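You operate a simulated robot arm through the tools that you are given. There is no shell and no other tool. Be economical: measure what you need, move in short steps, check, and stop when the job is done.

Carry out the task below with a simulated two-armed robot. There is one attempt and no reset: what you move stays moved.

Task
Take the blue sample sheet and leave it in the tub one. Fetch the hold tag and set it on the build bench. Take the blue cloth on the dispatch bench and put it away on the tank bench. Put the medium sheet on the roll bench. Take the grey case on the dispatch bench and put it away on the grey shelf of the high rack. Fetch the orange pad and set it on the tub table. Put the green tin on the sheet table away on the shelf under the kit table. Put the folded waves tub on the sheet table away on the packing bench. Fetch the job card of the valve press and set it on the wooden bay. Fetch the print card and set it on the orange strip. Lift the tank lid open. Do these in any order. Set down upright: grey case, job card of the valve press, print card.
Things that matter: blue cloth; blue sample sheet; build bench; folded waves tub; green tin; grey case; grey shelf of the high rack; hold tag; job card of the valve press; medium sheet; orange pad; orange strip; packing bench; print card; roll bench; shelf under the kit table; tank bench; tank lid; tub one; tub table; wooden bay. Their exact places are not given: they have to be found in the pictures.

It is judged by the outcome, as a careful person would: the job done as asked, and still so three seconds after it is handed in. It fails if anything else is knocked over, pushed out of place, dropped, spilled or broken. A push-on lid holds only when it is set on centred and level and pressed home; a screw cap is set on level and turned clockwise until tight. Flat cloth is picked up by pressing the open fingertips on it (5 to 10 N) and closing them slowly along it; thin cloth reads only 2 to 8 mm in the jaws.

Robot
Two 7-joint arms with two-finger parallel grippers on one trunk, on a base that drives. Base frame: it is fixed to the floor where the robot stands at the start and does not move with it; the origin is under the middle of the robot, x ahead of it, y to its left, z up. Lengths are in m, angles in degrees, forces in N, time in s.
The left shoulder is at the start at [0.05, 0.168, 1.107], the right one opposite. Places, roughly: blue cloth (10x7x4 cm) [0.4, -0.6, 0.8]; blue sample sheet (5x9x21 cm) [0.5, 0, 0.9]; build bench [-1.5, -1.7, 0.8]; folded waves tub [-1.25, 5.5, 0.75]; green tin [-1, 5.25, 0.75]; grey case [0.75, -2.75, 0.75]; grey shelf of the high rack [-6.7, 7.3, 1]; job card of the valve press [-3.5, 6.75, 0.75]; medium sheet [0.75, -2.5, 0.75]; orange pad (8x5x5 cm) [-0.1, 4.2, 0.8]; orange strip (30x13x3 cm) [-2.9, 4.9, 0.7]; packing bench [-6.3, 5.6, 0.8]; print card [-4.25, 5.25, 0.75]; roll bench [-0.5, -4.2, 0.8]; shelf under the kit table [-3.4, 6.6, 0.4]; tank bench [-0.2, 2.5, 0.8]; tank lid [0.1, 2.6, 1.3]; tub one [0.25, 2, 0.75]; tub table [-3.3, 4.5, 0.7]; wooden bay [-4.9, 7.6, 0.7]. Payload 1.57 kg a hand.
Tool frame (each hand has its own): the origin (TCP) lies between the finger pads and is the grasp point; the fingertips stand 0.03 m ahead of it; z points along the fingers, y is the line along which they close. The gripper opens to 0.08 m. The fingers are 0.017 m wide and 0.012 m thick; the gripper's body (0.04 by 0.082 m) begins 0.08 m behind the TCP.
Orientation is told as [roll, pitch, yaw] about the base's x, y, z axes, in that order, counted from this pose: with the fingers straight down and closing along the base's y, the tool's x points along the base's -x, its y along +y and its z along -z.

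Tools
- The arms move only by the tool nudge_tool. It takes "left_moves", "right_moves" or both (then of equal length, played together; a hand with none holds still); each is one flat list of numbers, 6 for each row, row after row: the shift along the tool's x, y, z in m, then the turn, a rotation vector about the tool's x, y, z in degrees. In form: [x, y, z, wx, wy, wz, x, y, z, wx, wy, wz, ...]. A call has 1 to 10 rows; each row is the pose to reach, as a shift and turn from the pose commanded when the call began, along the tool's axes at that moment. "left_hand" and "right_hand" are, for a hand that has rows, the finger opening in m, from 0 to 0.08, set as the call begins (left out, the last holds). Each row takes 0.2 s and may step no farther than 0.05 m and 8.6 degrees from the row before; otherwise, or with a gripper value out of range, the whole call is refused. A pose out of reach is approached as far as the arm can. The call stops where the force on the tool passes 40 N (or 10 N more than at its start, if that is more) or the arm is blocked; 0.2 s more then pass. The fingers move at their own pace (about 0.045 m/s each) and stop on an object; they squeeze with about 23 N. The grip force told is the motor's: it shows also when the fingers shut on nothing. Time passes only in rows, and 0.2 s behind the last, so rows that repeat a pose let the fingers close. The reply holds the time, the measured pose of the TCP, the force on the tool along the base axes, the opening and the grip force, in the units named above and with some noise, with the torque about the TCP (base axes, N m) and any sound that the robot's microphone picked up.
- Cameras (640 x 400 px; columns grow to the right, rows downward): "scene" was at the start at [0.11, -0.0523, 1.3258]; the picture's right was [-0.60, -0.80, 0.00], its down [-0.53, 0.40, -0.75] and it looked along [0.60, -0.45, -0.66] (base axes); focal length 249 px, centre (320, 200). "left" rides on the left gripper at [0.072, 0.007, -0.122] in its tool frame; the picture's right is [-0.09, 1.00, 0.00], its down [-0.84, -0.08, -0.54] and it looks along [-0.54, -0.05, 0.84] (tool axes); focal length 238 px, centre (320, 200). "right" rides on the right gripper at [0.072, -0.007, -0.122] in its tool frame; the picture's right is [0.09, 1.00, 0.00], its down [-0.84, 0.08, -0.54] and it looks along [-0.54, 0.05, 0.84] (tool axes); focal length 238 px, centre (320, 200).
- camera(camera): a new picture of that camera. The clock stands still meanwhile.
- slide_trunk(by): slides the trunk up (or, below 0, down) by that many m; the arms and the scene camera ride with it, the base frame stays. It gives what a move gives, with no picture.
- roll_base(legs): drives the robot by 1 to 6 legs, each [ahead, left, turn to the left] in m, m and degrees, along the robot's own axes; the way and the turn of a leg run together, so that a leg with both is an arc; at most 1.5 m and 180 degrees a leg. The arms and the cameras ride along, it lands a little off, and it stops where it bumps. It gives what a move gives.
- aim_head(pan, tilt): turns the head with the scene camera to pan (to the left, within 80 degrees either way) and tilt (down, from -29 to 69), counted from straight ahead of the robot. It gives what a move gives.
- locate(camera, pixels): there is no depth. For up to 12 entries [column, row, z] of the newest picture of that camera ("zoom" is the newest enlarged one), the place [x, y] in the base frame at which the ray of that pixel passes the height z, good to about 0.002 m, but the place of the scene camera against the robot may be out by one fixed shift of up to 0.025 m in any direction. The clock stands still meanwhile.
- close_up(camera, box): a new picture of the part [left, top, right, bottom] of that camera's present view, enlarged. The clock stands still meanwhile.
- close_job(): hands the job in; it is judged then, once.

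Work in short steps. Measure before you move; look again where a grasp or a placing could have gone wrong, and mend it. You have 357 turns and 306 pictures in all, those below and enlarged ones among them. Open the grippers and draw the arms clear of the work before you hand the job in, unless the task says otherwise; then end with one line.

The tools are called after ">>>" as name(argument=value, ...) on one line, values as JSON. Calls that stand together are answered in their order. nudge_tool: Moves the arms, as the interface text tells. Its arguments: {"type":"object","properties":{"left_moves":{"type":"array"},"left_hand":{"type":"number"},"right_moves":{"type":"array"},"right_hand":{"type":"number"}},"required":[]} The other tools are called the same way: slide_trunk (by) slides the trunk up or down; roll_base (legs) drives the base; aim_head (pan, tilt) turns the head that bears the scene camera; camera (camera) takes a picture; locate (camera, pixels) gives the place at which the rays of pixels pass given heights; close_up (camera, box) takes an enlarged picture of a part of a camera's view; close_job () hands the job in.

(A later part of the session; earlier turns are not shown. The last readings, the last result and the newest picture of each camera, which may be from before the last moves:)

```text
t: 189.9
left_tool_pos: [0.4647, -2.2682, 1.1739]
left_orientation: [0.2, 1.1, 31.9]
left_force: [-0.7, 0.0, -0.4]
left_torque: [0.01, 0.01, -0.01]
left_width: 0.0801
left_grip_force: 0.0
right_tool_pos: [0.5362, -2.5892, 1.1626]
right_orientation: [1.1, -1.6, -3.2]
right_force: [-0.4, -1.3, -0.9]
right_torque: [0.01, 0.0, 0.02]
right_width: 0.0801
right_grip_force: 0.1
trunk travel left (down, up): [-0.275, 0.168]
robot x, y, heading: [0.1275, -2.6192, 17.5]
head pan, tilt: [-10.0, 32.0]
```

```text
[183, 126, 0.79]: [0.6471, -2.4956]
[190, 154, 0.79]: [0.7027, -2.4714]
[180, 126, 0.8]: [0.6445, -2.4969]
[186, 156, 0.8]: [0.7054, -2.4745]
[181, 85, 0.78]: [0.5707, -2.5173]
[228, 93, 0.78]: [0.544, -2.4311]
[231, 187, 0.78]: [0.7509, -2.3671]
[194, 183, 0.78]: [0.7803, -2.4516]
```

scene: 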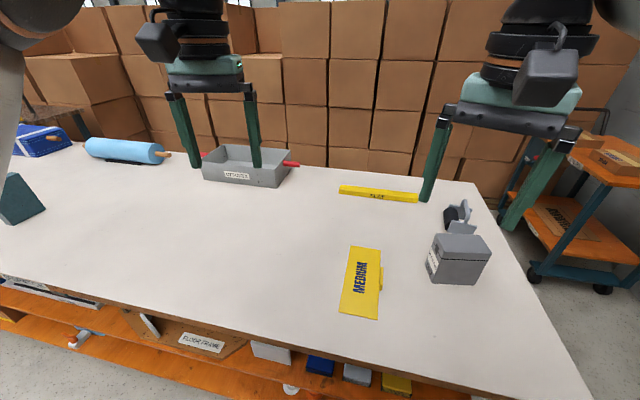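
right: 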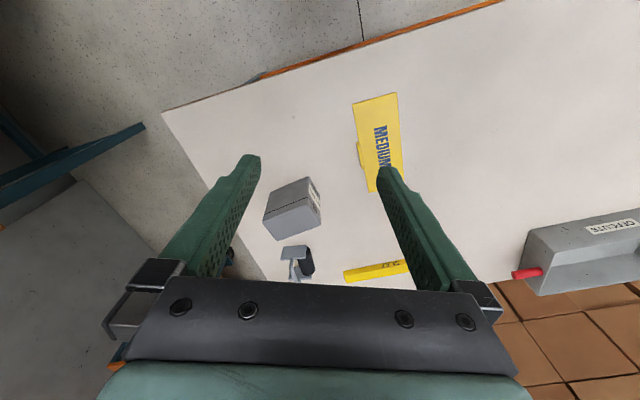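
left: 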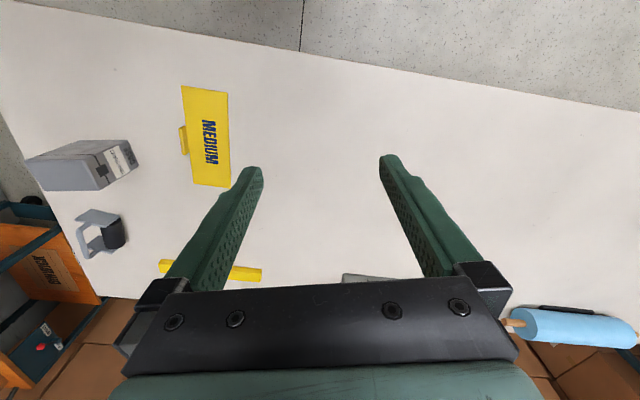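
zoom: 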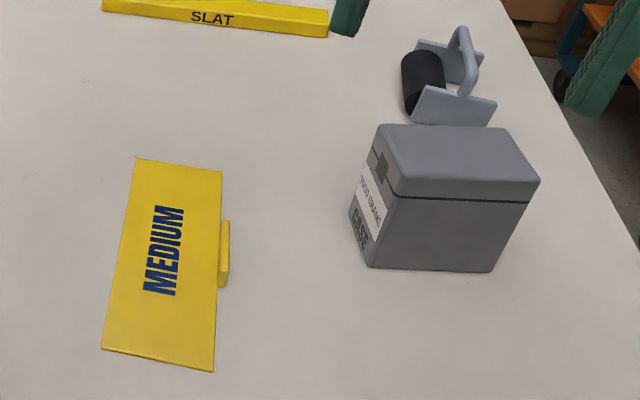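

The case is ≈10.8×6.5×9 cm (yaw -59 to close across 6.5); the sheet's tab lies at ≈(0.675,-2.487). I move 5 cm ahead, shift the right hand away and bring the left above the tab.

>>> roll_base(legs=[[0.05, 0, 0]])

>>> nudge_tool(right_moves=[0, -0.04, 0, 0, 0, 0, 0, -0.08, 0, 0, 0, 0, 0, -0.12, 0, 0, 0, 0, 0, -0.16, 0, 0, 0, 0, 0, -0.2, 0, 0, 0, 0])

>>> nudge_tool(left_moves=[-0.002, -0.0356, 0.0275, 0, 0, 1.8, -0.004, -0.0712, 0.055, 0, 0, 3.6, -0.006, -0.107, 0.082, 0, 0, 5.4, -0.008, -0.1424, 0.11, 0, 0, 7.2, -0.01, -0.178, 0.137, 0, 0, 9, -0.012, -0.2136, 0.165, 0, 0, 10.8, -0.014, -0.249, 0.19, 0, 0, 12.6, -0.015, -0.285, 0.215, 0, 0, 14.5, -0.015, -0.285, 0.215, 0, 0, 14.5])

>>> camera(camera="left")

```text
t: 190.8
left_tool_pos: [0.5122, -2.2532, 1.1724]
left_orientation: [0.1, 1.4, 31.8]
left_force: [-0.1, 0.1, -0.4]
left_torque: [-0.02, 0.04, 0.0]
left_width: 0.0801
left_grip_force: 0.1
right_tool_pos: [0.5831, -2.5755, 1.1632]
right_orientation: [1.2, -1.5, -3.3]
right_force: [0.1, -0.3, -0.2]
right_torque: [0.0, 0.02, 0.01]
right_width: 0.0799
right_grip_force: 0.0
trunk travel left (down, up): [-0.275, 0.168]
robot x, y, heading: [0.1711, -2.6071, 17.3]
head pan, tilt: [-10.0, 32.0]
```

```text
t: 192.0
left_tool_pos: [0.5104, -2.2534, 1.1713]
left_orientation: [0.1, 1.4, 31.8]
left_force: [0.5, 0.4, 0.0]
left_torque: [0.01, 0.02, -0.03]
left_width: 0.0801
left_grip_force: 0.0
right_tool_pos: [0.5689, -2.7754, 1.1602]
right_orientation: [1.3, -1.6, -3.2]
right_force: [-0.9, -0.6, -0.1]
right_torque: [0.0, 0.01, -0.01]
right_width: 0.08
right_grip_force: 0.0
trunk travel left (down, up): [-0.275, 0.168]
robot x, y, heading: [0.1745, -2.6107, 17.2]
head pan, tilt: [-10.0, 32.0]
```

```text
t: 194.0
left_tool_pos: [0.7212, -2.43, 0.968]
left_orientation: [-0.1, 1.5, 17.3]
left_force: [-0.4, 0.3, 0.3]
left_torque: [-0.01, -0.03, 0.01]
left_width: 0.0802
left_grip_force: 0.1
left hand out of reach, approached as far as the arm can: row 1, 2, 3, 4, 5, 6, 7, 8, 9
right_tool_pos: [0.5695, -2.7731, 1.1596]
right_orientation: [1.2, -1.6, -3.3]
right_force: [-0.1, -0.4, 0.5]
right_torque: [0.01, -0.02, 0.0]
right_width: 0.0801
right_grip_force: 0.1
trunk travel left (down, up): [-0.275, 0.168]
robot x, y, heading: [0.1752, -2.6084, 17.2]
head pan, tilt: [-10.0, 32.0]
```

```text
183 pictures are left
```

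left: 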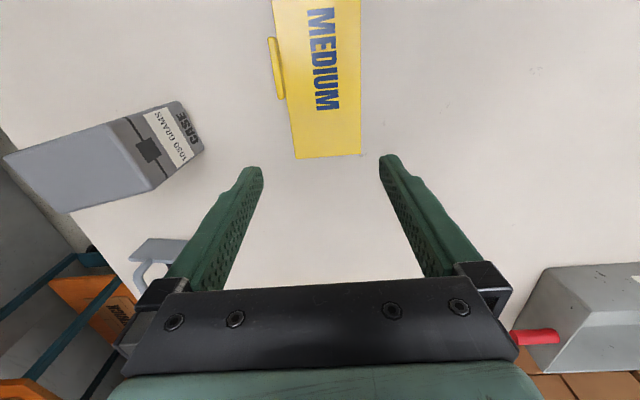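

Zoom on the tab.

>>> close_up(camera="left", box=[240, 0, 400, 120])

>>> locate(camera="left", pixels=[[272, 38, 0.8], [280, 100, 0.8], [272, 38, 0.79], [280, 100, 0.79], [285, 99, 0.78], [278, 36, 0.78], [361, 154, 0.78], [295, 159, 0.78]])

```text
3.33 times, centred on (320, 60) of left
```

zoom: 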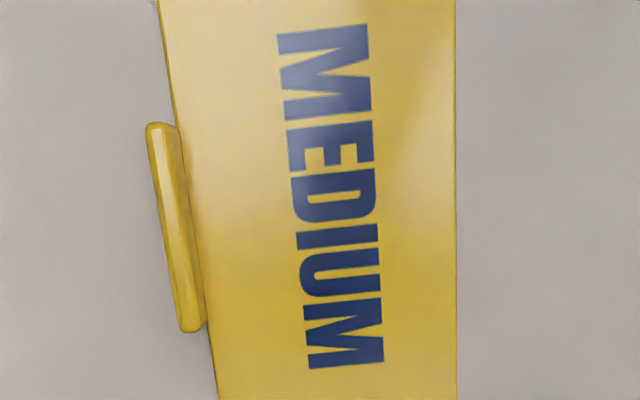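

```text
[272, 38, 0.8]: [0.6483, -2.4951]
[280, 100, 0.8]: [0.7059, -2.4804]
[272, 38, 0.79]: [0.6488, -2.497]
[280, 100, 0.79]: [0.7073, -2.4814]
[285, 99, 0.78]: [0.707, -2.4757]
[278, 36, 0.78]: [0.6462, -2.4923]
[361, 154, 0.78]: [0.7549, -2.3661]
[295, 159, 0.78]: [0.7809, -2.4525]
```

Tab is an upright fin centred at (0.677,-2.485). Move above and down to TCP ≈0.835.

>>> nudge_tool(left_moves=[0.02, -0.013, 0.02, 0, 0, 0, 0.04, -0.026, 0.05, 0, 0, 0, 0.0585, -0.04, 0.085, 0, 0, 0, 0.0585, -0.04, 0.115, 0, 0, 0, 0.0585, -0.04, 0.133, 0, 0, 0], left_hand=0.06)

>>> camera(camera="left")

```text
t: 195.2
left_tool_pos: [0.7209, -2.4281, 0.8274]
left_orientation: [-0.1, 1.5, 17.3]
left_force: [1.2, 0.4, -0.4]
left_torque: [-0.01, 0.02, 0.03]
left_width: 0.06
left_grip_force: 0.1
left hand out of reach, approached as far as the arm can: row 1, 2, 3, 4, 5
right_tool_pos: [0.571, -2.775, 1.1609]
right_orientation: [1.2, -1.7, -3.3]
right_force: [0.4, 0.5, -0.1]
right_torque: [-0.01, -0.02, 0.01]
right_width: 0.08
right_grip_force: 0.1
trunk travel left (down, up): [-0.275, 0.168]
robot x, y, heading: [0.1771, -2.6067, 17.1]
head pan, tilt: [-10.0, 32.0]
```

```text
181 pictures are left
```

left: 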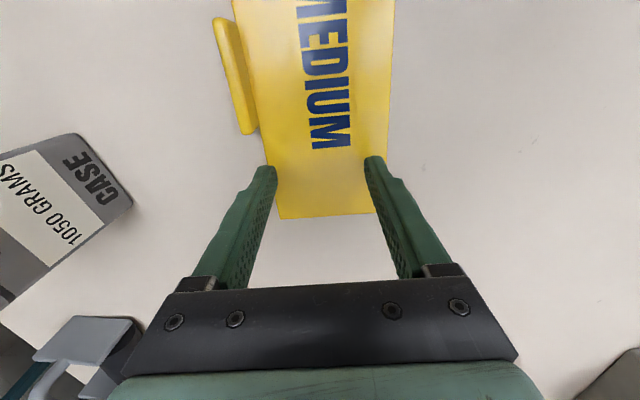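

The left arm can't cross the midline that far. Raise it, shift it left, then move the base to the right by 0.2 m.

>>> nudge_tool(left_moves=[0, 0.03, -0.04, 0, 0, 0, 0, 0.06, -0.08, 0, 0, 0, 0, 0.09, -0.12, 0, 0, 0, 0, 0.12, -0.15, 0, 0, 0, 0, 0.16, -0.17, 0, 0, 0, 0, 0.2, -0.18, 0, 0, 0])

>>> roll_base(legs=[[-0.03, -0.2, 0]])

>>> camera(camera="left")

>>> camera(camera="right")

```text
t: 196.6
left_tool_pos: [0.696, -2.2323, 1.0179]
left_orientation: [-0.3, 1.5, 17.4]
left_force: [0.2, 0.4, 0.3]
left_torque: [-0.02, 0.0, -0.01]
left_width: 0.06
left_grip_force: 0.0
left hand out of reach, approached as far as the arm can: row 1, 2, 3, 4, 5, 6
right_tool_pos: [0.5687, -2.7713, 1.1602]
right_orientation: [1.1, -1.7, -3.3]
right_force: [-0.1, 0.0, -0.6]
right_torque: [-0.06, -0.01, 0.01]
right_width: 0.08
right_grip_force: 0.0
trunk travel left (down, up): [-0.275, 0.168]
robot x, y, heading: [0.1765, -2.6038, 17.4]
head pan, tilt: [-10.0, 32.0]
```

```text
t: 198.2
left_tool_pos: [0.7286, -2.4302, 1.0174]
left_orientation: [-0.1, 1.3, 17.4]
left_force: [-1.5, -0.5, 0.4]
left_torque: [0.0, 0.02, 0.01]
left_width: 0.06
left_grip_force: 0.0
right_tool_pos: [0.6016, -2.9713, 1.1602]
right_orientation: [1.3, -1.7, -3.2]
right_force: [0.5, -0.5, -0.1]
right_torque: [0.02, 0.0, -0.03]
right_width: 0.0799
right_grip_force: 0.0
trunk travel left (down, up): [-0.275, 0.168]
robot x, y, heading: [0.2105, -2.8066, 17.4]
head pan, tilt: [-10.0, 32.0]
```

```text
180 pictures are left
```

left: 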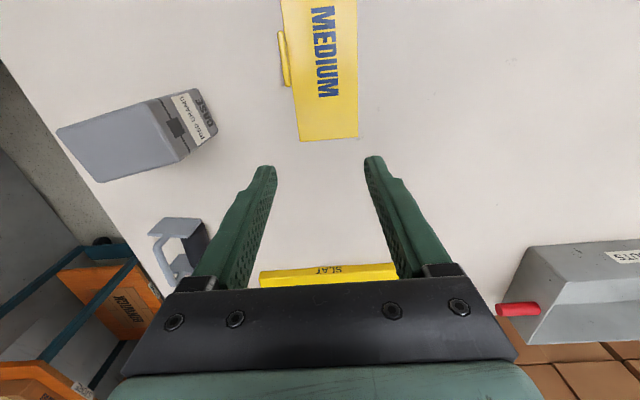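

```text
179 pictures are left
```

right: 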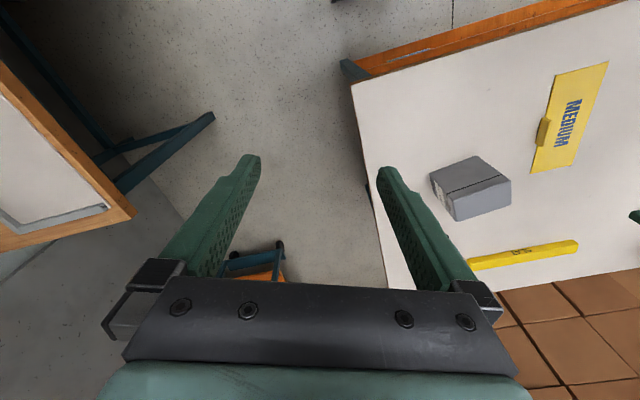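

Now approach again: shift the left hand toward the tab and read where it goes.

>>> nudge_tool(left_moves=[0.015, -0.018, 0.02, 0, 0, 0, 0.03, -0.037, 0.05, 0, 0, 0, 0.03, -0.037, 0.08, 0, 0, 0])

```text
t: 199.0
left_tool_pos: [0.7463, -2.4657, 0.9479]
left_orientation: [-0.2, 1.5, 17.4]
left_force: [-0.1, 0.5, -0.3]
left_torque: [-0.01, 0.0, 0.01]
left_width: 0.06
left_grip_force: 0.0
left hand out of reach, approached as far as the arm can: row 1, 2, 3
right_tool_pos: [0.6025, -2.9711, 1.1597]
right_orientation: [1.3, -1.6, -3.2]
right_force: [-0.4, -0.2, -0.7]
right_torque: [0.01, -0.01, -0.04]
right_width: 0.08
right_grip_force: 0.0
trunk travel left (down, up): [-0.275, 0.168]
robot x, y, heading: [0.2076, -2.8039, 17.2]
head pan, tilt: [-10.0, 32.0]
```

The left arm seems stuck near a joint limit (can't come closer). Look at its posture.

>>> aim_head(pan=35, tilt=30)

>>> camera(camera="scene")

```text
t: 200.1
left_tool_pos: [0.7462, -2.4655, 0.9475]
left_orientation: [-0.3, 1.5, 17.4]
left_force: [-1.0, 0.1, 0.2]
left_torque: [0.03, -0.01, 0.0]
left_width: 0.0601
left_grip_force: 0.0
right_tool_pos: [0.6004, -2.9691, 1.1601]
right_orientation: [1.1, -1.8, -3.2]
right_force: [-0.3, -0.1, -0.6]
right_torque: [0.0, 0.02, 0.01]
right_width: 0.0801
right_grip_force: 0.0
trunk travel left (down, up): [-0.275, 0.168]
robot x, y, heading: [0.2058, -2.802, 17.2]
head pan, tilt: [35.0, 30.0]
```

```text
178 pictures are left
```

scene: 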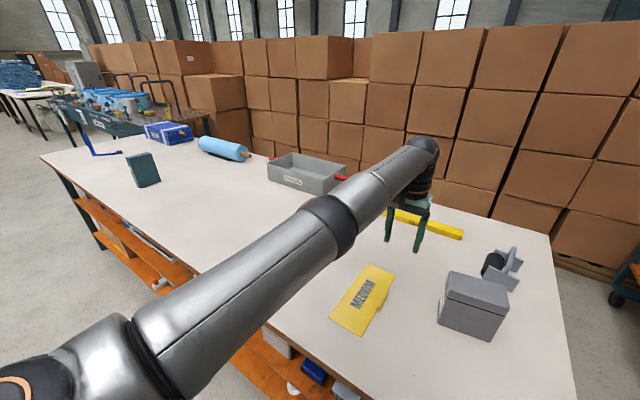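

The arm is stretched straight (singular). I try to unbend it by raising and tilting the tool up, drawing the wrist back.

>>> nudge_tool(left_moves=[0, 0, -0.03, 0, -8, 0, 0, 0, -0.06, 0, -16, 0, 0.01, 0, -0.09, 0, -24, 0, 0.02, 0, -0.12, 0, -32, 0, 0.03, 0, -0.14, 0, -40, 0])

```text
t: 201.3
left_tool_pos: [0.85, -2.4584, 1.1391]
left_orientation: [-0.2, -38.8, 17.6]
left_force: [0.7, -0.2, 0.0]
left_torque: [0.03, -0.01, 0.02]
left_width: 0.06
left_grip_force: 0.0
left hand out of reach, approached as far as the arm can: row 1, 2, 3, 4, 5
right_tool_pos: [0.6006, -2.9718, 1.1593]
right_orientation: [1.4, -1.7, -3.2]
right_force: [-0.2, -0.5, -0.4]
right_torque: [0.02, -0.01, 0.02]
right_width: 0.0799
right_grip_force: 0.1
trunk travel left (down, up): [-0.275, 0.168]
robot x, y, heading: [0.2045, -2.8025, 17.4]
head pan, tilt: [35.0, 30.0]
```

Still stretched. Try unwinding via yaw: bring the tool back to vertical at height while yawing it right and moving it left.

>>> nudge_tool(left_moves=[0, 0.02, 0, 0, 8, 0, 0, 0.04, 0, 0, 16, 0, 0, 0.06, 0, 0, 24, 0, 0, 0.08, 0, 0, 32, 0, 0, 0.1, 0, 0, 39, 0])

>>> nudge_tool(left_moves=[0.03, 0.02, 0, 0, 0, 8, 0.06, 0.04, 0, 0, 0, 16, 0.09, 0.06, 0, 0, 0, 24, 0.12, 0.08, 0, 0, 0, 32, 0.15, 0.1, 0, 0, 0, 40, 0.15, 0.1, 0, 0, 0, 48])

>>> camera(camera="scene")

```text
t: 202.5
left_tool_pos: [0.6941, -2.3883, 1.101]
left_orientation: [0.2, 0.5, 17.3]
left_force: [1.0, -0.6, -0.5]
left_torque: [0.0, 0.01, -0.01]
left_width: 0.0599
left_grip_force: 0.0
left hand out of reach, approached as far as the arm can: row 1, 2, 3, 4, 5
right_tool_pos: [0.6024, -2.9758, 1.1591]
right_orientation: [1.5, -1.5, -3.4]
right_force: [1.0, -0.7, -1.6]
right_torque: [0.12, 0.04, 0.0]
right_width: 0.0799
right_grip_force: 0.0
trunk travel left (down, up): [-0.275, 0.168]
robot x, y, heading: [0.2068, -2.8032, 16.8]
head pan, tilt: [35.0, 30.0]
```

```text
t: 203.9
left_tool_pos: [0.5274, -2.3342, 1.1001]
left_orientation: [-0.5, 0.2, -30.7]
left_force: [0.6, -1.0, 0.0]
left_torque: [-0.02, -0.01, 0.01]
left_width: 0.06
left_grip_force: 0.1
left hand out of reach, approached as far as the arm can: row 4, 5, 6
right_tool_pos: [0.6019, -2.9713, 1.1594]
right_orientation: [1.2, -1.7, -3.3]
right_force: [-1.0, -0.4, 0.7]
right_torque: [0.0, 0.02, 0.02]
right_width: 0.08
right_grip_force: 0.0
trunk travel left (down, up): [-0.275, 0.168]
robot x, y, heading: [0.2065, -2.8068, 17.1]
head pan, tilt: [35.0, 30.0]
```

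```text
177 pictures are left
```

scene: 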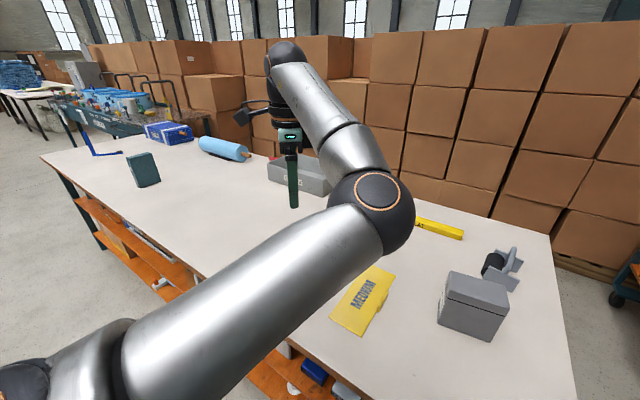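

The left elbow is on the inner side. I unwind by retracing: raise and yaw the left hand back through +72° relative, then reassess.

>>> nudge_tool(left_moves=[0, 0, -0.02, 0, 0, -8, 0, 0, -0.04, 0, 0, -16, 0, 0, -0.06, 0, 0, -24, 0, 0, -0.08, 0, 0, -32, 0, 0, -0.1, 0, 0, -40, 0, 0, -0.12, 0, 0, -48, 0, 0, -0.14, 0, 0, -56, 0, 0, -0.16, 0, 0, -64])

>>> nudge_tool(left_moves=[0, 0, 0, 0, 0, -8, 0, 0, 0, 0, 0, -16, 0, 0, 0, 0, 0, -24, 0, 0, 0, 0, 0, -32, 0, 0, 0, 0, 0, -40, 0, 0, 0, 0, 0, -48, 0, 0, 0, 0, 0, -56])

>>> camera(camera="scene")

```text
t: 205.7
left_tool_pos: [0.5267, -2.3338, 1.2614]
left_orientation: [-0.1, 0.4, 33.5]
left_force: [-0.2, -0.1, -0.6]
left_torque: [0.02, 0.0, -0.01]
left_width: 0.0599
left_grip_force: 0.0
right_tool_pos: [0.6, -2.9699, 1.1606]
right_orientation: [1.2, -1.7, -3.2]
right_force: [-1.5, 0.8, -0.3]
right_torque: [0.05, 0.03, 0.02]
right_width: 0.0804
right_grip_force: 0.0
trunk travel left (down, up): [-0.275, 0.168]
robot x, y, heading: [0.2023, -2.8015, 17.5]
head pan, tilt: [35.0, 30.0]
```

```text
t: 207.3
left_tool_pos: [0.528, -2.3345, 1.2614]
left_orientation: [0.4, 0.3, 89.6]
left_force: [-0.3, 0.8, 0.2]
left_torque: [-0.02, -0.01, 0.0]
left_width: 0.0598
left_grip_force: 0.1
right_tool_pos: [0.6002, -2.9717, 1.1608]
right_orientation: [1.1, -1.7, -3.3]
right_force: [0.4, 0.6, -0.4]
right_torque: [0.01, 0.0, -0.02]
right_width: 0.08
right_grip_force: 0.0
trunk travel left (down, up): [-0.275, 0.168]
robot x, y, heading: [0.2066, -2.8014, 17.6]
head pan, tilt: [35.0, 30.0]
```

```text
176 pictures are left
```

scene: 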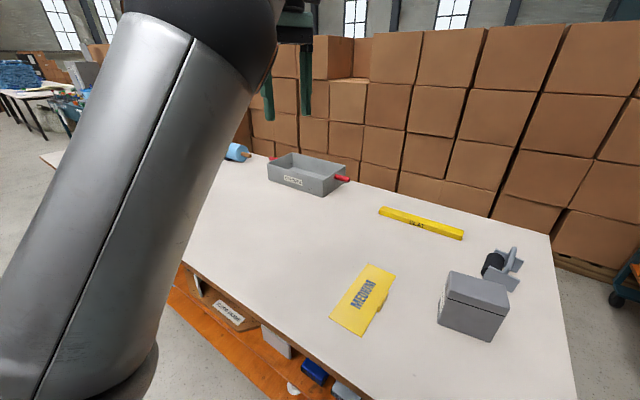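

It now follows commands exactly. Yaw back to ~17° and draw the hand in, checking it stays compliant.

>>> nudge_tool(left_moves=[0, 0, 0, 0, 0, 8, 0, 0, 0, 0, 0, 16, 0, 0, 0, 0, 0, 24, 0, 0, 0, 0, 0, 32, 0, 0, 0, 0, 0, 40, 0, 0, 0, 0, 0, 48, 0, 0, 0, 0, 0, 56, 0, 0, 0, 0, 0, 64, 0, 0, 0, 0, 0, 72])

>>> nudge_tool(left_moves=[0, -0.03, 0.03, 0, 0, 0, 0, -0.06, 0.06, 0, 0, 0, 0, -0.09, 0.09, 0, 0, 0, 0, -0.12, 0.12, 0, 0, 0])

>>> camera(camera="scene")

```text
t: 209.3
left_tool_pos: [0.5293, -2.3334, 1.262]
left_orientation: [-0.2, 0.5, 17.3]
left_force: [0.3, -0.1, 0.3]
left_torque: [0.01, 0.04, -0.02]
left_width: 0.0601
left_grip_force: 0.1
right_tool_pos: [0.6019, -2.9703, 1.1605]
right_orientation: [1.2, -1.7, -3.2]
right_force: [0.1, 0.5, 0.3]
right_torque: [0.04, 0.01, 0.01]
right_width: 0.08
right_grip_force: 0.1
trunk travel left (down, up): [-0.275, 0.168]
robot x, y, heading: [0.2052, -2.8027, 17.3]
head pan, tilt: [35.0, 30.0]
```

```text
t: 210.3
left_tool_pos: [0.5659, -2.4472, 1.1437]
left_orientation: [-0.1, 0.4, 17.5]
left_force: [-0.2, -0.1, 0.3]
left_torque: [0.03, 0.01, 0.03]
left_width: 0.0602
left_grip_force: 0.0
right_tool_pos: [0.6011, -2.9709, 1.16]
right_orientation: [1.3, -1.8, -3.1]
right_force: [-0.8, -0.3, 0.2]
right_torque: [0.05, 0.01, 0.0]
right_width: 0.0801
right_grip_force: 0.0
trunk travel left (down, up): [-0.275, 0.168]
robot x, y, heading: [0.2052, -2.8035, 17.4]
head pan, tilt: [35.0, 30.0]
```

```text
175 pictures are left
```

scene: 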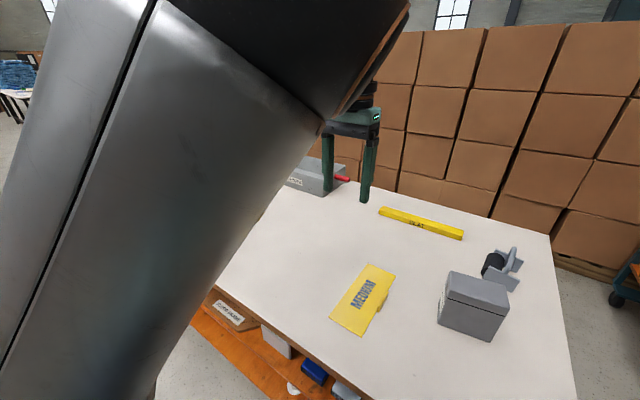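

Left arm is free again. Move it above the tab at TCP z≈0.86.

>>> nudge_tool(left_moves=[-0.016, -0.012, 0.04, 0, 0, 0, -0.032, -0.024, 0.08, 0, 0, 0, -0.048, -0.035, 0.12, 0, 0, 0, -0.064, -0.047, 0.16, 0, 0, 0, -0.08, -0.06, 0.2, 0, 0, 0, -0.0945, -0.07, 0.24, 0, 0, 0, -0.0945, -0.07, 0.28, 0, 0, 0])

>>> camera(camera="left")

```text
t: 211.9
left_tool_pos: [0.6934, -2.464, 0.8537]
left_orientation: [-0.2, 0.6, 17.3]
left_force: [0.5, -0.2, 0.0]
left_torque: [0.0, -0.01, 0.0]
left_width: 0.06
left_grip_force: 0.1
left hand out of reach, approached as far as the arm can: row 1, 2, 3, 4, 5, 6, 7
right_tool_pos: [0.6018, -2.9707, 1.1601]
right_orientation: [1.2, -1.7, -3.1]
right_force: [-0.9, -0.2, 0.0]
right_torque: [0.04, 0.0, -0.01]
right_width: 0.08
right_grip_force: 0.1
trunk travel left (down, up): [-0.275, 0.168]
robot x, y, heading: [0.207, -2.8023, 17.3]
head pan, tilt: [35.0, 30.0]
```

```text
174 pictures are left
```

left: 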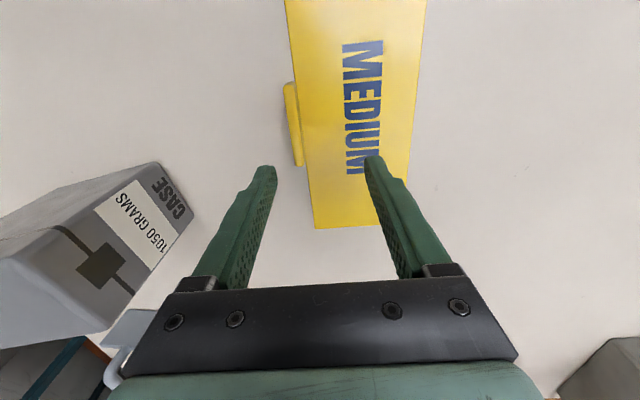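

The tab is 1.6 cm off-centre; nudge the base (−2.2 cm ahead, −1.6 cm left) since the arm can't.

>>> roll_base(legs=[[-0.022, -0.016, 0]])

>>> camera(camera="left")

```text
t: 212.8
left_tool_pos: [0.6765, -2.4877, 0.8546]
left_orientation: [-0.2, 0.5, 17.4]
left_force: [-0.3, 0.1, -1.1]
left_torque: [0.06, 0.01, 0.02]
left_width: 0.0603
left_grip_force: 0.1
right_tool_pos: [0.5843, -2.9933, 1.1611]
right_orientation: [1.3, -1.7, -3.3]
right_force: [0.0, 0.6, 0.6]
right_torque: [-0.02, 0.01, 0.02]
right_width: 0.0801
right_grip_force: 0.1
trunk travel left (down, up): [-0.275, 0.168]
robot x, y, heading: [0.1898, -2.8262, 17.6]
head pan, tilt: [35.0, 30.0]
```

```text
173 pictures are left
```

left: 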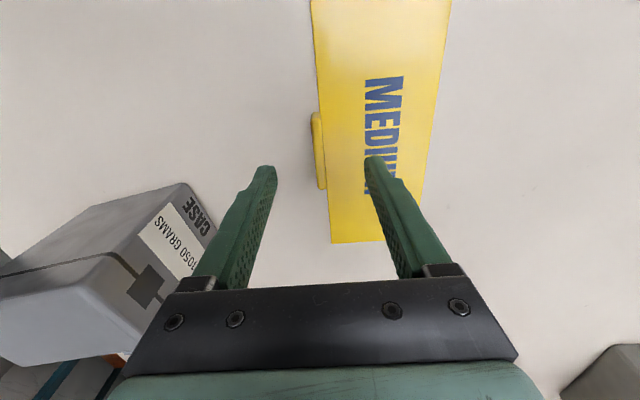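

Centred. Lower until the fingertips are just above the sheet (TCP ≈0.815).

>>> nudge_tool(left_moves=[0, 0, 0.015, 0, 0, 0, 0, 0, 0.03, 0, 0, 0, 0, 0, 0.037, 0, 0, 0])

>>> camera(camera="left")

```text
t: 213.6
left_tool_pos: [0.6755, -2.4849, 0.8192]
left_orientation: [-0.2, 0.5, 17.5]
left_force: [0.5, -0.2, 1.2]
left_torque: [0.0, 0.0, 0.0]
left_width: 0.0601
left_grip_force: 0.2
right_tool_pos: [0.586, -2.9925, 1.1596]
right_orientation: [1.2, -1.7, -3.2]
right_force: [0.1, -1.1, 0.1]
right_torque: [-0.02, 0.04, 0.02]
right_width: 0.0799
right_grip_force: 0.1
trunk travel left (down, up): [-0.275, 0.168]
robot x, y, heading: [0.1875, -2.8259, 17.4]
head pan, tilt: [35.0, 30.0]
```

```text
172 pictures are left
```

left: 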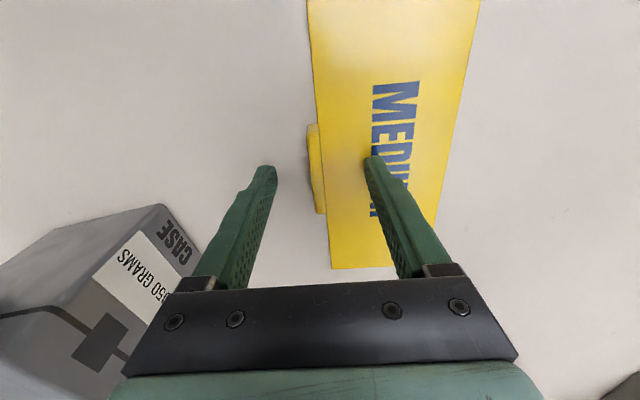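

Lower a few more mm until light contact.

>>> nudge_tool(left_moves=[0, 0, 0.003, 0, 0, 0, 0, 0, 0.006, 0, 0, 0])

>>> nudge_tool(left_moves=[0, 0, 0, 0, 0, 0, 0, 0, 0, 0, 0, 0, 0, 0, 0, 0, 0, 0, 0, 0, 0, 0, 0, 0, 0, 0, 0, 0, 0, 0], left_hand=0.0)

>>> camera(camera="left")

```text
t: 214.2
left_tool_pos: [0.6752, -2.4863, 0.8135]
left_orientation: [-0.1, 0.3, 17.5]
left_force: [-0.9, -0.3, 8.7]
left_torque: [0.29, 0.06, 0.09]
left_width: 0.0602
left_grip_force: 0.3
right_tool_pos: [0.5834, -2.9925, 1.1595]
right_orientation: [1.1, -1.7, -3.3]
right_force: [0.6, 0.4, 0.1]
right_torque: [0.03, -0.01, 0.03]
right_width: 0.0801
right_grip_force: 0.0
trunk travel left (down, up): [-0.275, 0.168]
robot x, y, heading: [0.1869, -2.8263, 17.4]
head pan, tilt: [35.0, 30.0]
```

```text
t: 215.4
left_tool_pos: [0.6758, -2.4879, 0.8141]
left_orientation: [-0.3, 0.2, 17.4]
left_force: [2.9, -4.4, 18.1]
left_torque: [-0.03, -0.01, -0.08]
left_width: 0.0073
left_grip_force: 22.8
right_tool_pos: [0.5828, -2.9937, 1.1597]
right_orientation: [1.3, -1.7, -3.2]
right_force: [0.0, -0.4, -0.9]
right_torque: [-0.04, -0.01, -0.01]
right_width: 0.0801
right_grip_force: 0.0
trunk travel left (down, up): [-0.275, 0.168]
robot x, y, heading: [0.1878, -2.8255, 17.2]
head pan, tilt: [35.0, 30.0]
```

```text
171 pictures are left
```

left: 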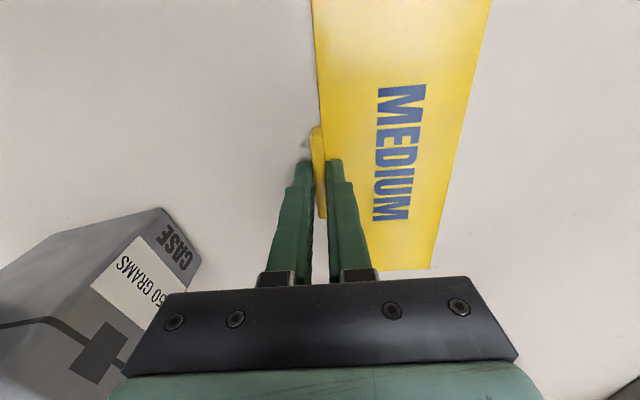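

Tab gripped (7 mm). Lift slowly.

>>> nudge_tool(left_moves=[0, 0, -0.004, 0, 0, 0, 0, 0, -0.01, 0, 0, 0, 0, 0, -0.018, 0, 0, 0, 0, 0, -0.028, 0, 0, 0, 0, 0, -0.038, 0, 0, 0, 0, 0, -0.05, 0, 0, 0])

>>> camera(camera="left")

```text
t: 216.8
left_tool_pos: [0.6775, -2.486, 0.8626]
left_orientation: [-0.2, 0.4, 17.5]
left_force: [0.2, 0.1, -0.6]
left_torque: [0.03, 0.01, 0.02]
left_width: 0.0074
left_grip_force: 23.0
right_tool_pos: [0.584, -2.9932, 1.1607]
right_orientation: [1.3, -1.7, -3.1]
right_force: [-0.6, -0.2, 0.8]
right_torque: [0.0, -0.01, -0.03]
right_width: 0.0801
right_grip_force: 0.0
trunk travel left (down, up): [-0.275, 0.168]
robot x, y, heading: [0.1851, -2.8244, 17.5]
head pan, tilt: [35.0, 30.0]
```

```text
170 pictures are left
```

left: 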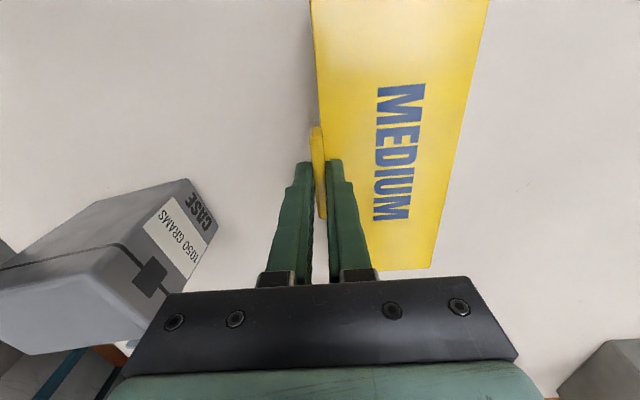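

Sheet lifted. Raise it and move it left; then strafe the base left for the right hand to take the case.

>>> nudge_tool(left_moves=[0, 0, -0.025, 0, 0, 0, 0, 0, -0.055, 0, 0, 0, 0, 0, -0.085, 0, 0, 0, 0, 0.01, -0.115, 0, 0, 0, 0, 0.03, -0.145, 0, 0, 0, 0, 0.05, -0.175, 0, 0, 0, 0, 0.075, -0.2, 0, 0, 0, 0, 0.1, -0.22, 0, 0, 0, 0, 0.12, -0.23, 0, 0, 0])

>>> roll_base(legs=[[0.0, 0.19, 0]])

>>> aim_head(pan=-15, tilt=40)

>>> camera(camera="scene")

>>> camera(camera="right")

```text
t: 218.8
left_tool_pos: [0.6427, -2.3733, 1.0901]
left_orientation: [-0.3, 0.6, 17.2]
left_force: [-1.0, -1.3, -0.3]
left_torque: [-0.02, 0.0, -0.01]
left_width: 0.0071
left_grip_force: 23.2
right_tool_pos: [0.5846, -2.9932, 1.16]
right_orientation: [1.3, -1.7, -3.1]
right_force: [-0.1, -0.3, -0.2]
right_torque: [-0.01, 0.03, -0.04]
right_width: 0.08
right_grip_force: 0.1
trunk travel left (down, up): [-0.275, 0.168]
robot x, y, heading: [0.1876, -2.8259, 17.3]
head pan, tilt: [35.0, 30.0]
```

```text
t: 220.3
left_tool_pos: [0.5862, -2.1946, 1.09]
left_orientation: [-0.3, 0.5, 17.7]
left_force: [-0.4, 0.0, -1.1]
left_torque: [-0.05, -0.01, 0.0]
left_width: 0.0071
left_grip_force: 23.0
right_tool_pos: [0.5295, -2.8152, 1.1606]
right_orientation: [1.2, -1.6, -2.9]
right_force: [-0.2, -0.1, 0.4]
right_torque: [-0.03, 0.02, 0.01]
right_width: 0.0798
right_grip_force: 0.1
trunk travel left (down, up): [-0.275, 0.168]
robot x, y, heading: [0.1343, -2.6468, 17.5]
head pan, tilt: [35.0, 30.0]
```

```text
t: 221.5
left_tool_pos: [0.5866, -2.1938, 1.0905]
left_orientation: [-0.2, 0.5, 17.6]
left_force: [-1.6, 0.0, -0.5]
left_torque: [-0.02, -0.01, -0.01]
left_width: 0.0072
left_grip_force: 22.7
right_tool_pos: [0.53, -2.8159, 1.1603]
right_orientation: [1.1, -1.8, -2.9]
right_force: [0.9, 0.9, -0.1]
right_torque: [-0.01, -0.04, 0.02]
right_width: 0.0798
right_grip_force: 0.1
trunk travel left (down, up): [-0.275, 0.168]
robot x, y, heading: [0.1334, -2.6501, 17.7]
head pan, tilt: [-15.0, 40.0]
```

```text
169 pictures are left
```

scene: 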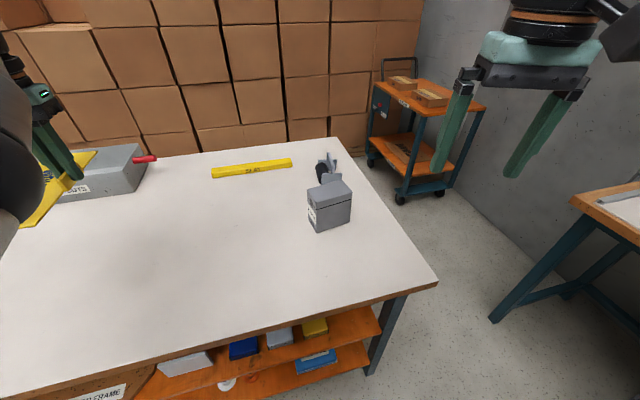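

```text
168 pictures are left
```

right: 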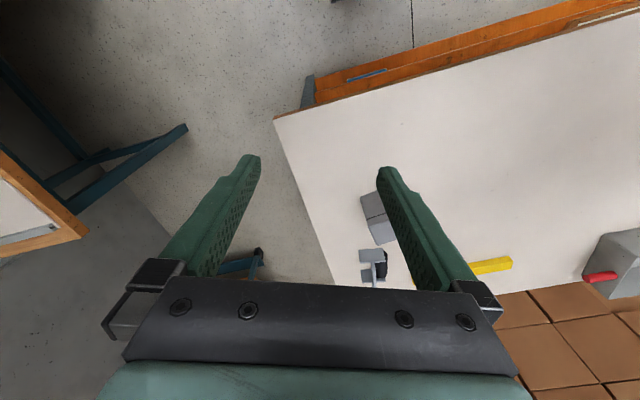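

Move 4 cm ahead, then bring the right hand above the case at yaw -59.

>>> roll_base(legs=[[0.04, 0, 0]])

>>> nudge_tool(right_moves=[-0.028, 0.022, 0.019, 0, 0, 7, -0.056, 0.044, 0.038, 0, 0, 14, -0.084, 0.066, 0.057, 0, 0, 21, -0.112, 0.087, 0.076, 0, 0, 28, -0.14, 0.109, 0.095, 0, 0, 35, -0.168, 0.131, 0.113, 0, 0, 42, -0.196, 0.153, 0.132, 0, 0, 49, -0.2235, 0.1745, 0.15, 0, 0, 56, -0.2235, 0.1745, 0.15, 0, 0, 56])

>>> camera(camera="right")

```text
t: 222.4
left_tool_pos: [0.6236, -2.1825, 1.0896]
left_orientation: [-0.2, 0.6, 17.6]
left_force: [0.7, -0.3, 0.1]
left_torque: [-0.02, 0.01, 0.0]
left_width: 0.0073
left_grip_force: 23.0
right_tool_pos: [0.5677, -2.8035, 1.1591]
right_orientation: [1.2, -1.6, -2.9]
right_force: [-1.1, -0.2, -0.4]
right_torque: [0.0, -0.02, 0.03]
right_width: 0.0799
right_grip_force: 0.0
trunk travel left (down, up): [-0.275, 0.168]
robot x, y, heading: [0.171, -2.6391, 17.5]
head pan, tilt: [-15.0, 40.0]
```

```text
t: 224.4
left_tool_pos: [0.6227, -2.1836, 1.0902]
left_orientation: [-0.1, 0.5, 17.7]
left_force: [-0.4, 0.5, -0.7]
left_torque: [-0.03, 0.01, -0.01]
left_width: 0.0073
left_grip_force: 23.3
right_tool_pos: [0.8032, -2.6377, 1.0203]
right_orientation: [2.1, -0.1, -58.9]
right_force: [0.1, -0.4, -0.2]
right_torque: [-0.02, -0.01, -0.03]
right_width: 0.0801
right_grip_force: 0.1
trunk travel left (down, up): [-0.275, 0.168]
robot x, y, heading: [0.1701, -2.6413, 17.2]
head pan, tilt: [-15.0, 40.0]
```

```text
167 pictures are left
```

right: 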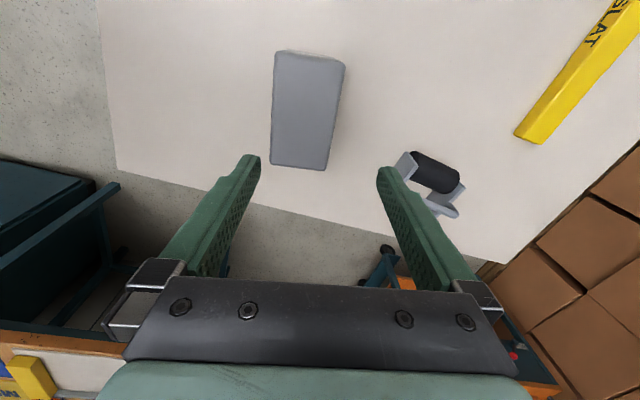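

Locate the case-top corners precisely.

>>> close_up(camera="right", box=[240, 40, 380, 190])

>>> locate(camera="right", pixels=[[275, 54, 0.87], [345, 64, 0.87], [327, 168, 0.87], [271, 163, 0.87], [405, 160, 0.8], [437, 205, 0.8]])

```text
2.67 times, centred on (310, 115) of right
```

zoom: 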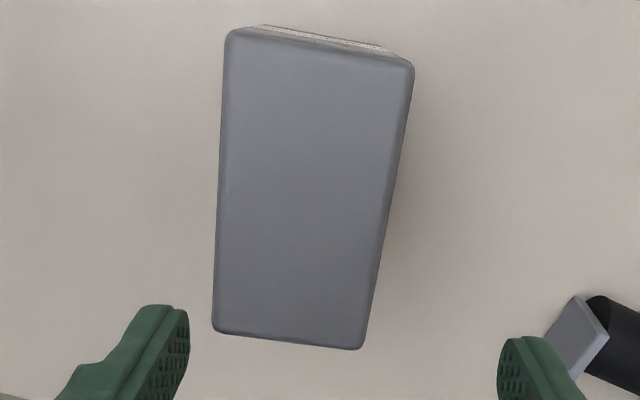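

```text
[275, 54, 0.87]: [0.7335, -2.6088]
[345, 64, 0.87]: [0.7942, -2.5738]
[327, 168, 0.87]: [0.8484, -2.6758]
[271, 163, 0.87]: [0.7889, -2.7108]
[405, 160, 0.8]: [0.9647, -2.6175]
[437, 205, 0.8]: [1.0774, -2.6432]
```

Centre (0.791,-2.642), width 7.0 cm. Correct, descend in two stages.

>>> nudge_tool(right_moves=[0.002, -0.0126, 0.03, 2, 0, 2, 0.002, -0.0126, 0.07, 2, 0, 2, 0.002, -0.0126, 0.1, 2, 0, 2, 0.002, -0.0126, 0.1, 2, 0, 2])

>>> camera(camera="right")

```text
t: 225.4
left_tool_pos: [0.6236, -2.183, 1.0907]
left_orientation: [-0.2, 0.5, 17.7]
left_force: [0.0, -0.1, 0.2]
left_torque: [-0.03, -0.01, 0.02]
left_width: 0.0073
left_grip_force: 23.3
right_tool_pos: [0.7964, -2.6388, 0.9181]
right_orientation: [0.1, 0.2, -60.9]
right_force: [0.6, -0.2, -0.5]
right_torque: [-0.03, -0.02, 0.01]
right_width: 0.0799
right_grip_force: 0.0
trunk travel left (down, up): [-0.275, 0.168]
robot x, y, heading: [0.173, -2.639, 17.7]
head pan, tilt: [-15.0, 40.0]
```

```text
165 pictures are left
```

right: 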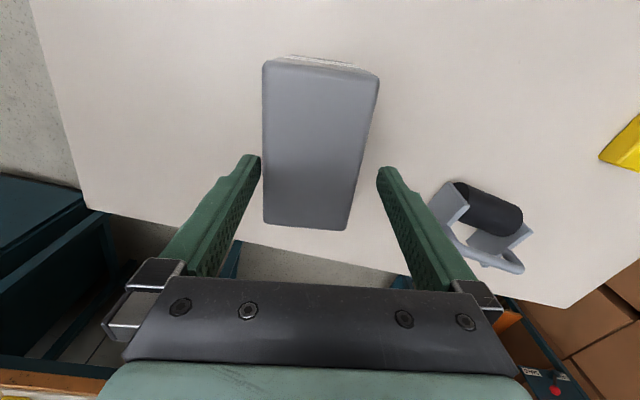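

Shift −6.5 mm in y and +15 mm in x to centre; descend to TCP 0.825 and close.

>>> nudge_tool(right_moves=[0.008, -0.0065, 0.0, 0, 0, 0, 0.015, -0.0065, 0.02, 0, 0, 0, 0.015, -0.0065, 0.05, 0, 0, 0, 0.015, -0.0065, 0.08, 0, 0, 0, 0.015, -0.0065, 0.092, 0, 0, 0])

>>> camera(camera="right")

```text
t: 226.6
left_tool_pos: [0.6226, -2.1824, 1.0905]
left_orientation: [-0.2, 0.4, 17.7]
left_force: [-0.2, -0.2, -1.4]
left_torque: [-0.06, -0.07, 0.0]
left_width: 0.0072
left_grip_force: 22.9
right_tool_pos: [0.7823, -2.6315, 0.8279]
right_orientation: [0.1, 0.1, -60.8]
right_force: [0.2, -0.4, -1.0]
right_torque: [0.01, -0.02, -0.02]
right_width: 0.0797
right_grip_force: 0.0
trunk travel left (down, up): [-0.275, 0.168]
robot x, y, heading: [0.1705, -2.6388, 18.1]
head pan, tilt: [-15.0, 40.0]
```

```text
164 pictures are left
```

right: 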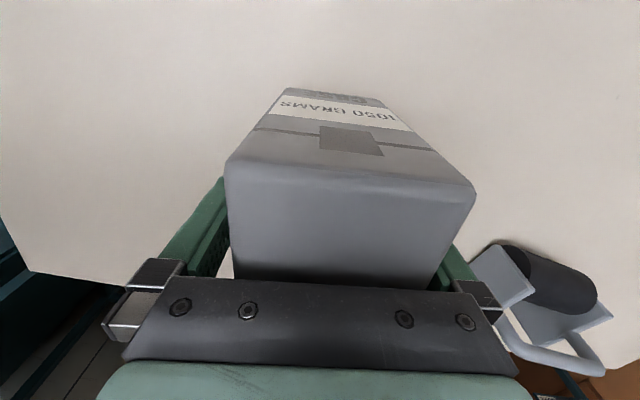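

Case is straddled. Close and check, then lift slowly.

>>> nudge_tool(right_moves=[0, 0, 0, 0, 0, 0, 0, 0, 0, 0, 0, 0, 0, 0, 0, 0, 0, 0], right_hand=0.03)

>>> nudge_tool(right_moves=[0, 0, -0.004, 0, 0, 0, 0, 0, -0.01, 0, 0, 0, 0, 0, -0.018, 0, 0, 0, 0, 0, -0.028, 0, 0, 0, 0, 0, -0.04, 0, 0, 0])

>>> camera(camera="right")

```text
t: 227.4
left_tool_pos: [0.6227, -2.1829, 1.0901]
left_orientation: [-0.3, 0.6, 17.7]
left_force: [-0.4, -0.2, -1.5]
left_torque: [-0.03, -0.07, 0.03]
left_width: 0.0072
left_grip_force: 23.4
right_tool_pos: [0.7821, -2.6302, 0.8277]
right_orientation: [0.1, 0.1, -60.8]
right_force: [1.9, 3.2, -1.0]
right_torque: [-0.17, 0.1, -0.02]
right_width: 0.0652
right_grip_force: 23.0
trunk travel left (down, up): [-0.275, 0.168]
robot x, y, heading: [0.1683, -2.6388, 17.9]
head pan, tilt: [-15.0, 40.0]
```

```text
t: 228.6
left_tool_pos: [0.6232, -2.1835, 1.0894]
left_orientation: [-0.1, 0.5, 17.7]
left_force: [0.4, 0.4, 0.1]
left_torque: [-0.01, -0.02, 0.02]
left_width: 0.0075
left_grip_force: 22.8
right_tool_pos: [0.7831, -2.6291, 0.8678]
right_orientation: [0.1, 0.3, -60.9]
right_force: [0.5, 0.0, -9.7]
right_torque: [0.08, 0.02, 0.01]
right_width: 0.0652
right_grip_force: 22.7
trunk travel left (down, up): [-0.275, 0.168]
robot x, y, heading: [0.1696, -2.6376, 17.6]
head pan, tilt: [-15.0, 40.0]
```

```text
163 pictures are left
```

right: 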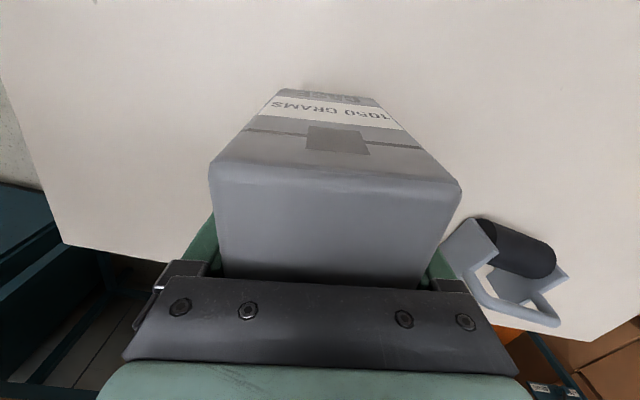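

Case held (9.7 N). Raise gradually and draw back.

>>> nudge_tool(right_moves=[0, 0, -0.015, 0, 0, 0, 0, 0, -0.035, 0, 0, 0, 0, 0, -0.06, 0, 0, 0, 0, 0, -0.085, 0, 0, 0, 0, -0.01, -0.11, 0, 0, 0, 0, -0.03, -0.135, 0, 0, 0, 0, -0.055, -0.155, 0, 0, 0, 0.01, -0.08, -0.17, 0, 0, 0, 0.015, -0.105, -0.18, 0, 0, 0, 0.02, -0.13, -0.19, 0, 0, 0])

>>> roll_base(legs=[[-0.35, 0, 0]])

>>> aim_head(pan=-75, tilt=20)

>>> camera(camera="scene")

```text
t: 230.8
left_tool_pos: [0.6227, -2.1826, 1.0904]
left_orientation: [-0.2, 0.6, 17.8]
left_force: [-0.4, 0.5, -0.5]
left_torque: [0.0, -0.02, 0.02]
left_width: 0.0071
left_grip_force: 22.8
right_tool_pos: [0.6563, -2.6757, 1.0567]
right_orientation: [-0.1, 0.1, -60.9]
right_force: [0.2, -0.3, -9.8]
right_torque: [0.07, 0.03, -0.01]
right_width: 0.0651
right_grip_force: 22.7
trunk travel left (down, up): [-0.275, 0.168]
robot x, y, heading: [0.1686, -2.6371, 17.7]
head pan, tilt: [-15.0, 40.0]
```

```text
t: 233.1
left_tool_pos: [0.285, -2.293, 1.0907]
left_orientation: [-0.3, 0.5, 17.4]
left_force: [-0.3, -0.1, -0.5]
left_torque: [-0.03, 0.0, 0.0]
left_width: 0.0073
left_grip_force: 22.9
right_tool_pos: [0.3174, -2.7834, 1.0564]
right_orientation: [0.0, 0.1, -61.2]
right_force: [0.1, -0.6, -9.7]
right_torque: [0.07, 0.04, 0.02]
right_width: 0.065
right_grip_force: 23.1
trunk travel left (down, up): [-0.275, 0.168]
robot x, y, heading: [-0.1713, -2.7431, 17.2]
head pan, tilt: [-15.0, 40.0]
```

```text
t: 234.4
left_tool_pos: [0.2869, -2.2931, 1.0888]
left_orientation: [-0.2, 0.6, 17.4]
left_force: [-0.5, -1.1, -1.6]
left_torque: [0.0, 0.02, -0.01]
left_width: 0.0072
left_grip_force: 22.7
right_tool_pos: [0.3168, -2.7855, 1.0569]
right_orientation: [0.0, 0.1, -61.1]
right_force: [0.9, -0.5, -9.2]
right_torque: [0.06, 0.05, 0.01]
right_width: 0.0651
right_grip_force: 22.8
trunk travel left (down, up): [-0.275, 0.168]
robot x, y, heading: [-0.1667, -2.7443, 17.6]
head pan, tilt: [-75.0, 20.0]
```

```text
162 pictures are left
```

scene: 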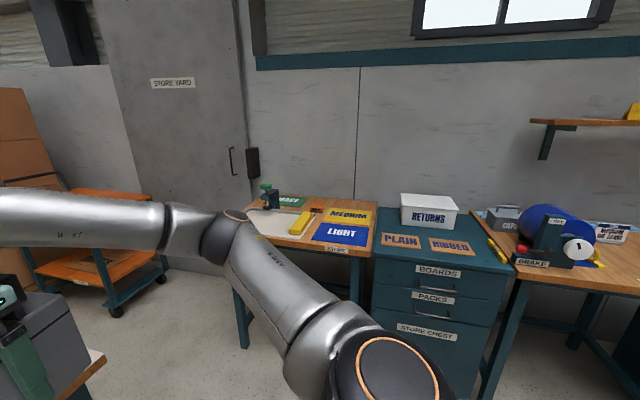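

Locate which bench is at (-0.5,-4.2): test the left one (330,240), chest (440,245), and right one (590,265); zoom to read labels.

>>> locate(camera="scene", pixels=[[330, 250, 0.78], [300, 200, 0.78], [440, 240, 0.78], [510, 265, 0.78], [590, 265, 0.78], [630, 290, 0.78]])

>>> close_up(camera="scene", box=[230, 170, 400, 280])

>>> close_up(camera="scene", box=[440, 170, 640, 300])

```text
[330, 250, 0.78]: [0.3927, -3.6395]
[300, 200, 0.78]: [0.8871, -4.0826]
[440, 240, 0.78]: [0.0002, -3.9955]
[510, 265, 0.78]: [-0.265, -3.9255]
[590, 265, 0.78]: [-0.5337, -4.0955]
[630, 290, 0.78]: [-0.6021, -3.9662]
```

```text
3.64 times, centred on (315, 225) of scene
```

zoom: 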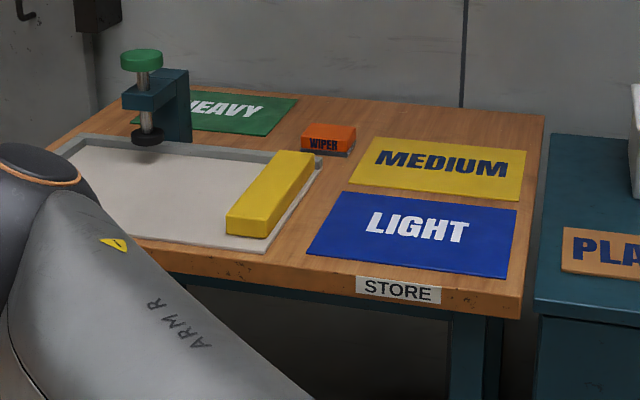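

```text
3.08 times, centred on (540, 235) of scene
```

zoom: 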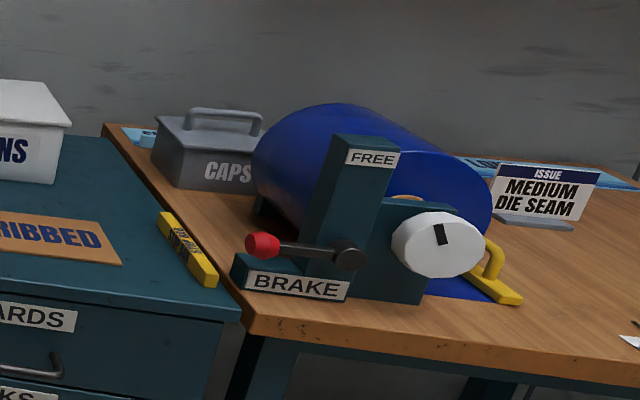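

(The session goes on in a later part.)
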